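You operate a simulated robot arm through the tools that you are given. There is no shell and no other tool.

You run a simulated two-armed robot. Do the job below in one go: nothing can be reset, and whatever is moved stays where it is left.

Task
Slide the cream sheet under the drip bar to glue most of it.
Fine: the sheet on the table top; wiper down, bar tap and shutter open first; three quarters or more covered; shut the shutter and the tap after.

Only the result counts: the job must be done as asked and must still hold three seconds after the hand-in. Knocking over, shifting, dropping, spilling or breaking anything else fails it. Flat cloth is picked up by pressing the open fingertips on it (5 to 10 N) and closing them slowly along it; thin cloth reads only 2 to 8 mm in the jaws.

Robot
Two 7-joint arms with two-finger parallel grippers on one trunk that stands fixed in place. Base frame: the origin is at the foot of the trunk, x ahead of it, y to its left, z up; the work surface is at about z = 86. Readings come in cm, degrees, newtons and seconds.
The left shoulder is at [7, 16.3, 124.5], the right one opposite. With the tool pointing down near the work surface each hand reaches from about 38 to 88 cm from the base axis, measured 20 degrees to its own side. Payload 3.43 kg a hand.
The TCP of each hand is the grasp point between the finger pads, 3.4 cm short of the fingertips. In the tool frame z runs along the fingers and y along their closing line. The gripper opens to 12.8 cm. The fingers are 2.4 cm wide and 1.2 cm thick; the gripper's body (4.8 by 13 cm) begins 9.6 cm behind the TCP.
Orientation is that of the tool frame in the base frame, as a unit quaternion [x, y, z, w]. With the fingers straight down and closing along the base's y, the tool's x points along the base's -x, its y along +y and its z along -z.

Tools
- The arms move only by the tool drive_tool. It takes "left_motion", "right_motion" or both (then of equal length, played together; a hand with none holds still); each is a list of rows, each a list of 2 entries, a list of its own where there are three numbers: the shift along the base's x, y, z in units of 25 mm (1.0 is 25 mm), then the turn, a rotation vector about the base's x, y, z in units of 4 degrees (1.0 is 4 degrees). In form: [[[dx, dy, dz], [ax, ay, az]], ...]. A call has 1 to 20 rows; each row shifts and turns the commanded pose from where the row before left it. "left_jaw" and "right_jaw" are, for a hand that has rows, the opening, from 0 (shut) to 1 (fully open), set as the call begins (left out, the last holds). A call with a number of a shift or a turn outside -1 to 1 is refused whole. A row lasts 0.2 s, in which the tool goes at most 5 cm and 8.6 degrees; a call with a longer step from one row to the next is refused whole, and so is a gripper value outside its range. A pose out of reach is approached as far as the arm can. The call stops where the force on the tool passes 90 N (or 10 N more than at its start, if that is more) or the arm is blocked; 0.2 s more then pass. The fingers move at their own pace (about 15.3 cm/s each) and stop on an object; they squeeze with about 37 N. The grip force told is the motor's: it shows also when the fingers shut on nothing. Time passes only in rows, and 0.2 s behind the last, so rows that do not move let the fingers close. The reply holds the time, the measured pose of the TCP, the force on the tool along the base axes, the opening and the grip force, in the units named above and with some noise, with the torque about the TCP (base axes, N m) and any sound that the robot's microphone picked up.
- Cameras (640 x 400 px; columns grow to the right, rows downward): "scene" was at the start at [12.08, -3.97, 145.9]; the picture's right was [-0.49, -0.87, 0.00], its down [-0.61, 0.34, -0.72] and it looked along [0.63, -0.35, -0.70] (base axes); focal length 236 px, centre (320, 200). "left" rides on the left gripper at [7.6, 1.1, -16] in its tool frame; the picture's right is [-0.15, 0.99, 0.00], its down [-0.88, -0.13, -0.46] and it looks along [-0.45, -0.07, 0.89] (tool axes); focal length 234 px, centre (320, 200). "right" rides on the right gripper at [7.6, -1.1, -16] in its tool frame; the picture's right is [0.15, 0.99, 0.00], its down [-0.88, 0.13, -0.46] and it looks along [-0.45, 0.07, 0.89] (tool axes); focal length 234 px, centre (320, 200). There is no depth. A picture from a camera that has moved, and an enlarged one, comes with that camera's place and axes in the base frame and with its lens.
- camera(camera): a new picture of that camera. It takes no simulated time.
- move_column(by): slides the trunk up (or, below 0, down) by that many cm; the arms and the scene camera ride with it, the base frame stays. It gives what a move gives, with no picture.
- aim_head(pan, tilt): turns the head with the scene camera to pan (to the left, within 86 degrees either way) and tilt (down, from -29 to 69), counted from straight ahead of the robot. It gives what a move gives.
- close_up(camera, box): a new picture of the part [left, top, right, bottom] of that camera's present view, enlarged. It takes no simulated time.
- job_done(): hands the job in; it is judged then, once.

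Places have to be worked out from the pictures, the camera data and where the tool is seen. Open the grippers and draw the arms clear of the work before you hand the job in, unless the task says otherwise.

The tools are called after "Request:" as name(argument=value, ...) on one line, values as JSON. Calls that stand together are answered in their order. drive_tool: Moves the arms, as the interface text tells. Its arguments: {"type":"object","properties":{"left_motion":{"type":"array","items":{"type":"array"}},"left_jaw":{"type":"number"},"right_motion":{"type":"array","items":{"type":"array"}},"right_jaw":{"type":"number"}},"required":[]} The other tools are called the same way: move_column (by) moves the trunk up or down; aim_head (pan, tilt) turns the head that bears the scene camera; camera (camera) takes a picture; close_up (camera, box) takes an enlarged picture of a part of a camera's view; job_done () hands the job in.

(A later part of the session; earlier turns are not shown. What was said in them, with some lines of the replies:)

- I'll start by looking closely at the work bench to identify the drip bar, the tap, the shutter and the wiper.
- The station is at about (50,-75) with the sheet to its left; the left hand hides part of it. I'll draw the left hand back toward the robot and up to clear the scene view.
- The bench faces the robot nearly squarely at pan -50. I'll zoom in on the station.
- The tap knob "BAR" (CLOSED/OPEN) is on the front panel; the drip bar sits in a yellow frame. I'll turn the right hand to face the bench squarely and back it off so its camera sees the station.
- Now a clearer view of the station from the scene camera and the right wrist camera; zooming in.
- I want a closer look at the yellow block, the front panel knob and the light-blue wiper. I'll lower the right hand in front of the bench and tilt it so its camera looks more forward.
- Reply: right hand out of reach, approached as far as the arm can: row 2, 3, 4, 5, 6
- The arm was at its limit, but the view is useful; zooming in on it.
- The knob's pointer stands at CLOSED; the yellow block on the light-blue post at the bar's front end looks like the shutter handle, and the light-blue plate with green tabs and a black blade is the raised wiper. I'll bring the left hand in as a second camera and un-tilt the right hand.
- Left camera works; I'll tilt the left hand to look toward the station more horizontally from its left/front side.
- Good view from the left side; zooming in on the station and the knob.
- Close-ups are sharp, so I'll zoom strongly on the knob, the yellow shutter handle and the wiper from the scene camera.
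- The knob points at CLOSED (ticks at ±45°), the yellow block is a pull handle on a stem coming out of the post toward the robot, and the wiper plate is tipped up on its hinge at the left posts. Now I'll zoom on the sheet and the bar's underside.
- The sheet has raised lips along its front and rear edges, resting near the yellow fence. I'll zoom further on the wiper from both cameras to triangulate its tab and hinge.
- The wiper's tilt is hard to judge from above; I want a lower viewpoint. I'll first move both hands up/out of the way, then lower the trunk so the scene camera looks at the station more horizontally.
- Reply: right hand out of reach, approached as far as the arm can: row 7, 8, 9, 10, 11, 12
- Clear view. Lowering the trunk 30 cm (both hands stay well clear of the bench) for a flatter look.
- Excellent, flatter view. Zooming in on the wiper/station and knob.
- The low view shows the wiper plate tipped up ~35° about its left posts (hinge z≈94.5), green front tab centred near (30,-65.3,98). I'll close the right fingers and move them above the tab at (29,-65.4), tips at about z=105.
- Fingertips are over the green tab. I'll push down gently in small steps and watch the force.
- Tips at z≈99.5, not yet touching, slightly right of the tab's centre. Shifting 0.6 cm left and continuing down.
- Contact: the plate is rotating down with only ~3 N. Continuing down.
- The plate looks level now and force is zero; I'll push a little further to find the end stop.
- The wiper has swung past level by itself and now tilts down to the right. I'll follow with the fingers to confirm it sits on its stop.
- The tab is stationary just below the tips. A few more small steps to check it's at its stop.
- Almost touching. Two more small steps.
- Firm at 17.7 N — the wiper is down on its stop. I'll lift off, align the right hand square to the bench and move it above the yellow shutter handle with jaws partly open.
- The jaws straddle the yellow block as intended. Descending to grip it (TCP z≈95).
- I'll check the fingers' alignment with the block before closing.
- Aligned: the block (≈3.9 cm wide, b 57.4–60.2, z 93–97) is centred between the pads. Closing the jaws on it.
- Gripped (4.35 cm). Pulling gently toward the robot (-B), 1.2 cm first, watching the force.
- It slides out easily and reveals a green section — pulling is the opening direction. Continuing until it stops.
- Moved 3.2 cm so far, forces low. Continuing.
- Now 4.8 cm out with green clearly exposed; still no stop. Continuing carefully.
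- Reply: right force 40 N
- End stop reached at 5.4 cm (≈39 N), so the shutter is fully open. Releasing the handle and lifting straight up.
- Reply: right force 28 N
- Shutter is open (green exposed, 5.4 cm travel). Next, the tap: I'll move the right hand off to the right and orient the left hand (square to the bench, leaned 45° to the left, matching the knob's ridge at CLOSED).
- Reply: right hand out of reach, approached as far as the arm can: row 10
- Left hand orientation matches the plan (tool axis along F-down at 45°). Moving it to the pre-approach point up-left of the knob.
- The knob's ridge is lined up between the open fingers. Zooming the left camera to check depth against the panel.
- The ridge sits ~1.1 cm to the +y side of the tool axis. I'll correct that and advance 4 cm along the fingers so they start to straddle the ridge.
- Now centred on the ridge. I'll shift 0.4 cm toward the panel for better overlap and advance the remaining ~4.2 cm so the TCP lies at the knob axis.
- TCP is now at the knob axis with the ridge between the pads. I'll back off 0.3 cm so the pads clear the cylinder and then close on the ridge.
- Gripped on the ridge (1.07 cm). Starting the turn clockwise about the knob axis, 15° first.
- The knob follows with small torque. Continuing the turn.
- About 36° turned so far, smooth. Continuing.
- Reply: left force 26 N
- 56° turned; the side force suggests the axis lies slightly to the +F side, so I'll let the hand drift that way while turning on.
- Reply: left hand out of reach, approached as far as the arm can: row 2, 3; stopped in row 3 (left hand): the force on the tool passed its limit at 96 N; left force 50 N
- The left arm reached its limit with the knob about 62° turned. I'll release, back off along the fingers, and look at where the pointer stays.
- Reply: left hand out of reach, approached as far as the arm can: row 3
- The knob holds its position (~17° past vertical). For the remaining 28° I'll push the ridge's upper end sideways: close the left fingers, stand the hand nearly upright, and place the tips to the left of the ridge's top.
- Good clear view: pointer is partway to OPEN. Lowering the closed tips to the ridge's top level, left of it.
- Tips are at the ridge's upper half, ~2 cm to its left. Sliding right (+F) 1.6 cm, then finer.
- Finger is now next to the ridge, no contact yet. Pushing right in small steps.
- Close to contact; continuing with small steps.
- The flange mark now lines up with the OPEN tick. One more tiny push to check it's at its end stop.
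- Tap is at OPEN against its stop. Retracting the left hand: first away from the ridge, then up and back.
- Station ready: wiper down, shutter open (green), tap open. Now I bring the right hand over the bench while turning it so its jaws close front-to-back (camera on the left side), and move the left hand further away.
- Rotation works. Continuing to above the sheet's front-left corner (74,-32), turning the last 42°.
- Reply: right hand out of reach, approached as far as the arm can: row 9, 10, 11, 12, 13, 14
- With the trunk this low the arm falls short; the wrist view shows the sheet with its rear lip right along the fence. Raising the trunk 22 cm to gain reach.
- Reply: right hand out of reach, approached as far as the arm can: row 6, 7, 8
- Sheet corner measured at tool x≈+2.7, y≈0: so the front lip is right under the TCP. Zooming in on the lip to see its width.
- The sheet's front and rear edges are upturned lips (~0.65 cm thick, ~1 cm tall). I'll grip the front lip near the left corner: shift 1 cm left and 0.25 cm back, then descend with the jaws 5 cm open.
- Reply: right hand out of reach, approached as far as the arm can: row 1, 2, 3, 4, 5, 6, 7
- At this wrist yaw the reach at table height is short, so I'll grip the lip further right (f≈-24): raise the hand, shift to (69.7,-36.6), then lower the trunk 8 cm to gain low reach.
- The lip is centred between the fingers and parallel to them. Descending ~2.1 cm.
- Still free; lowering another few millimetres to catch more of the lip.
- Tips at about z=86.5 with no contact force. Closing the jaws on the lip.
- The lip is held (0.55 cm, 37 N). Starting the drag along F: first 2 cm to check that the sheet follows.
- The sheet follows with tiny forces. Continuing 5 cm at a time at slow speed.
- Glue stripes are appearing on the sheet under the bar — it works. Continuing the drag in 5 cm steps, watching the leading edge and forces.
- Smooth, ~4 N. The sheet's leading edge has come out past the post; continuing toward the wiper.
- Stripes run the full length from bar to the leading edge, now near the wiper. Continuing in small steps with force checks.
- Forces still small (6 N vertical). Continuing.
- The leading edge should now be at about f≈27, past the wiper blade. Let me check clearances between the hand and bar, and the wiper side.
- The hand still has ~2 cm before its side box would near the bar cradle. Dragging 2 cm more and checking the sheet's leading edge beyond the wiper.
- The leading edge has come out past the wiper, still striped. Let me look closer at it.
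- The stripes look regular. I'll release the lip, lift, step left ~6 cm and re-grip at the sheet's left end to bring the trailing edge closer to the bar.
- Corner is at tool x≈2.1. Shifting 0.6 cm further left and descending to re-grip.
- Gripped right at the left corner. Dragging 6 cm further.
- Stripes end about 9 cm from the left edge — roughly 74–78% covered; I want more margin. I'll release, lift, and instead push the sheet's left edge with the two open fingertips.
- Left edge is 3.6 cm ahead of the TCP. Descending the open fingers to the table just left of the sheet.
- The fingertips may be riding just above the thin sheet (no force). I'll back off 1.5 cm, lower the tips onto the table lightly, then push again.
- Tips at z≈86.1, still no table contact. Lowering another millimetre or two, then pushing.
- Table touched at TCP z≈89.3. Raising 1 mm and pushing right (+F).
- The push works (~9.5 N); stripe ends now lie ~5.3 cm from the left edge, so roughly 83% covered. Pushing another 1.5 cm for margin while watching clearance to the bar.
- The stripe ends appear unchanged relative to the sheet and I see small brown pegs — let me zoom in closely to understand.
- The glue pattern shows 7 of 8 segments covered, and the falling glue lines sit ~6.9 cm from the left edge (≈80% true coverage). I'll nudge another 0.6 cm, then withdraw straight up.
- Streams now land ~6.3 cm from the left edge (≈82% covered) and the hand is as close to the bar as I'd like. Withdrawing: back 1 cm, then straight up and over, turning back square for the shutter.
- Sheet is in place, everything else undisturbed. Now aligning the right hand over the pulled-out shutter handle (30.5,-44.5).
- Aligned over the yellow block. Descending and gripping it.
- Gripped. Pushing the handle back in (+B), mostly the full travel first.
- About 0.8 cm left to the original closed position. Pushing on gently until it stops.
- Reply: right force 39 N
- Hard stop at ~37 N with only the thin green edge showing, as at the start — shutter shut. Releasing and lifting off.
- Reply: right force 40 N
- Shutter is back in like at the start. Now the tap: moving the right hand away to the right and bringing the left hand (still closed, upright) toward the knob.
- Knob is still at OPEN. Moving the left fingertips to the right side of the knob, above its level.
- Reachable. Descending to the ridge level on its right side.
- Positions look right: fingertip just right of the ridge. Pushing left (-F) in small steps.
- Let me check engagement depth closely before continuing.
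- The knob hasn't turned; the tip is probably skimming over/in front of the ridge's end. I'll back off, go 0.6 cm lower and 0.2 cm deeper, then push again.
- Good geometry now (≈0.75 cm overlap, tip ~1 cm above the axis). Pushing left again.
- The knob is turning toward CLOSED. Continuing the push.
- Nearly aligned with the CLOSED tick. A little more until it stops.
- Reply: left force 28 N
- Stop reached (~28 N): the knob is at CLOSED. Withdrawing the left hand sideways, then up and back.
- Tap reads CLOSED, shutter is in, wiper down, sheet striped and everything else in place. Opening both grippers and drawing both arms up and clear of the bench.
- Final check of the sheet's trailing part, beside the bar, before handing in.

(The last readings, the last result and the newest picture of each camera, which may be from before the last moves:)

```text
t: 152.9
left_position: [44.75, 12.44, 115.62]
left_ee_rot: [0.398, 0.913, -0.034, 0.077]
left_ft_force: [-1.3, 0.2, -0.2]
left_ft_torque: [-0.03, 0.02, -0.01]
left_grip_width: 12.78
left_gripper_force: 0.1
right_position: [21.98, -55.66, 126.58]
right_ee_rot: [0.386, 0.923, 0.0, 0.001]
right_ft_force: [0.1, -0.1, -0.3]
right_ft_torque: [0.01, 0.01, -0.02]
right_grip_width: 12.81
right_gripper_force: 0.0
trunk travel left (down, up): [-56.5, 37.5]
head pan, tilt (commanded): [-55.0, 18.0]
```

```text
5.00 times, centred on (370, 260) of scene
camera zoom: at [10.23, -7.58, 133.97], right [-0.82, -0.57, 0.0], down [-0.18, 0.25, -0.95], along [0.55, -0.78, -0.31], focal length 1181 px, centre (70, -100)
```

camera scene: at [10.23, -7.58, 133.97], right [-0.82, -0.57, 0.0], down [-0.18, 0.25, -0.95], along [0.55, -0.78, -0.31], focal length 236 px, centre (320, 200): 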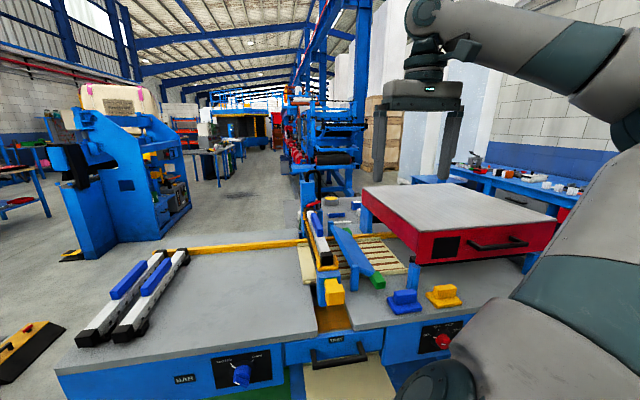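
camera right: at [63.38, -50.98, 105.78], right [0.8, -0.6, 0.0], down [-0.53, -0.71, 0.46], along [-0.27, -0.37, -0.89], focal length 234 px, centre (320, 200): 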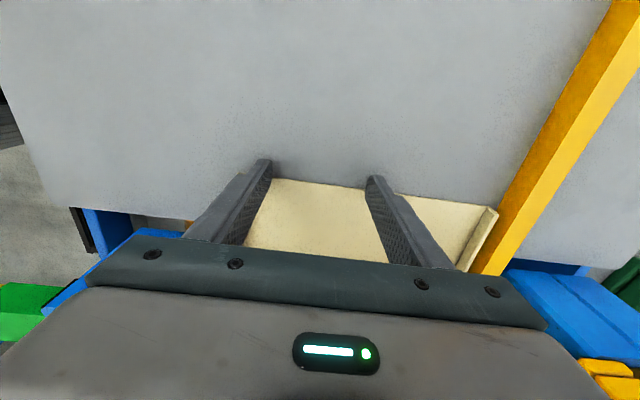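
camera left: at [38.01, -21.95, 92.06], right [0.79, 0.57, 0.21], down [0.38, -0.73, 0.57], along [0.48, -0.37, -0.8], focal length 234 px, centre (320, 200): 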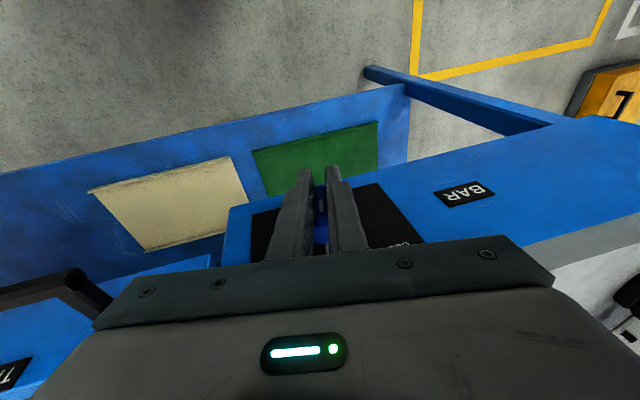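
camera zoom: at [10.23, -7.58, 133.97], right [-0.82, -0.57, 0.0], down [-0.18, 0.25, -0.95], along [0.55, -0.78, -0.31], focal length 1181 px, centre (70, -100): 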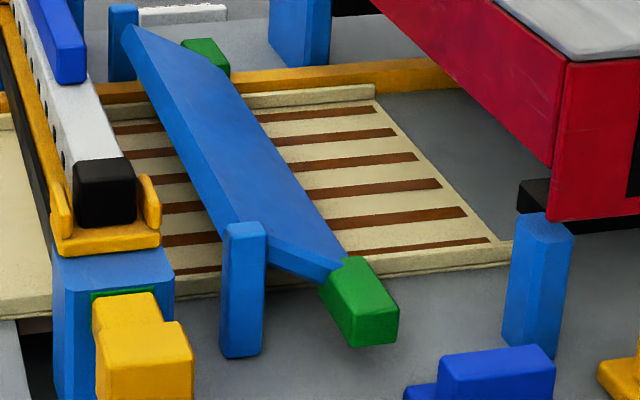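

The sheet is on the table top, and its stripes run from the leading edge back under the bar. That puts coverage at about 82% (7 of 8 segments). The wiper is down, the shutter and tap are shut, and both arms are clear with grippers open, so I'm handing in.

Request:
job_done()

```text
The job is handed in.
```

I slid the cream sheet under the drip bar and handed the job in. About 82% of it is glued by my estimate from the camera views; the visible glue pattern shows 7 of 8 segments covered.

- **Before sliding:** I lowered the wiper to its stop, pulled the shutter fully open, and turned the tap to OPEN.
- **Sliding:** I dragged the sheet by its front edge, then pushed its left edge the last few centimetres. It ended flat on the table top, partly under the bar and wiper, with about 6 cm at the trailing end unglued.
- **After sliding:** I pushed the shutter back in to its stop and turned the tap back to CLOSED.
- **Glue behind the wiper:** The glue stayed as separate stripes after passing the wiper. I took coverage as how much of the sheet's length had passed under the bar. If it only counts once the glue is spread by the wiper, it would be well under three quarters.
- **Surroundings:** Nothing else looked moved or knocked in the last pictures. Both grippers are open and both arms are clear.
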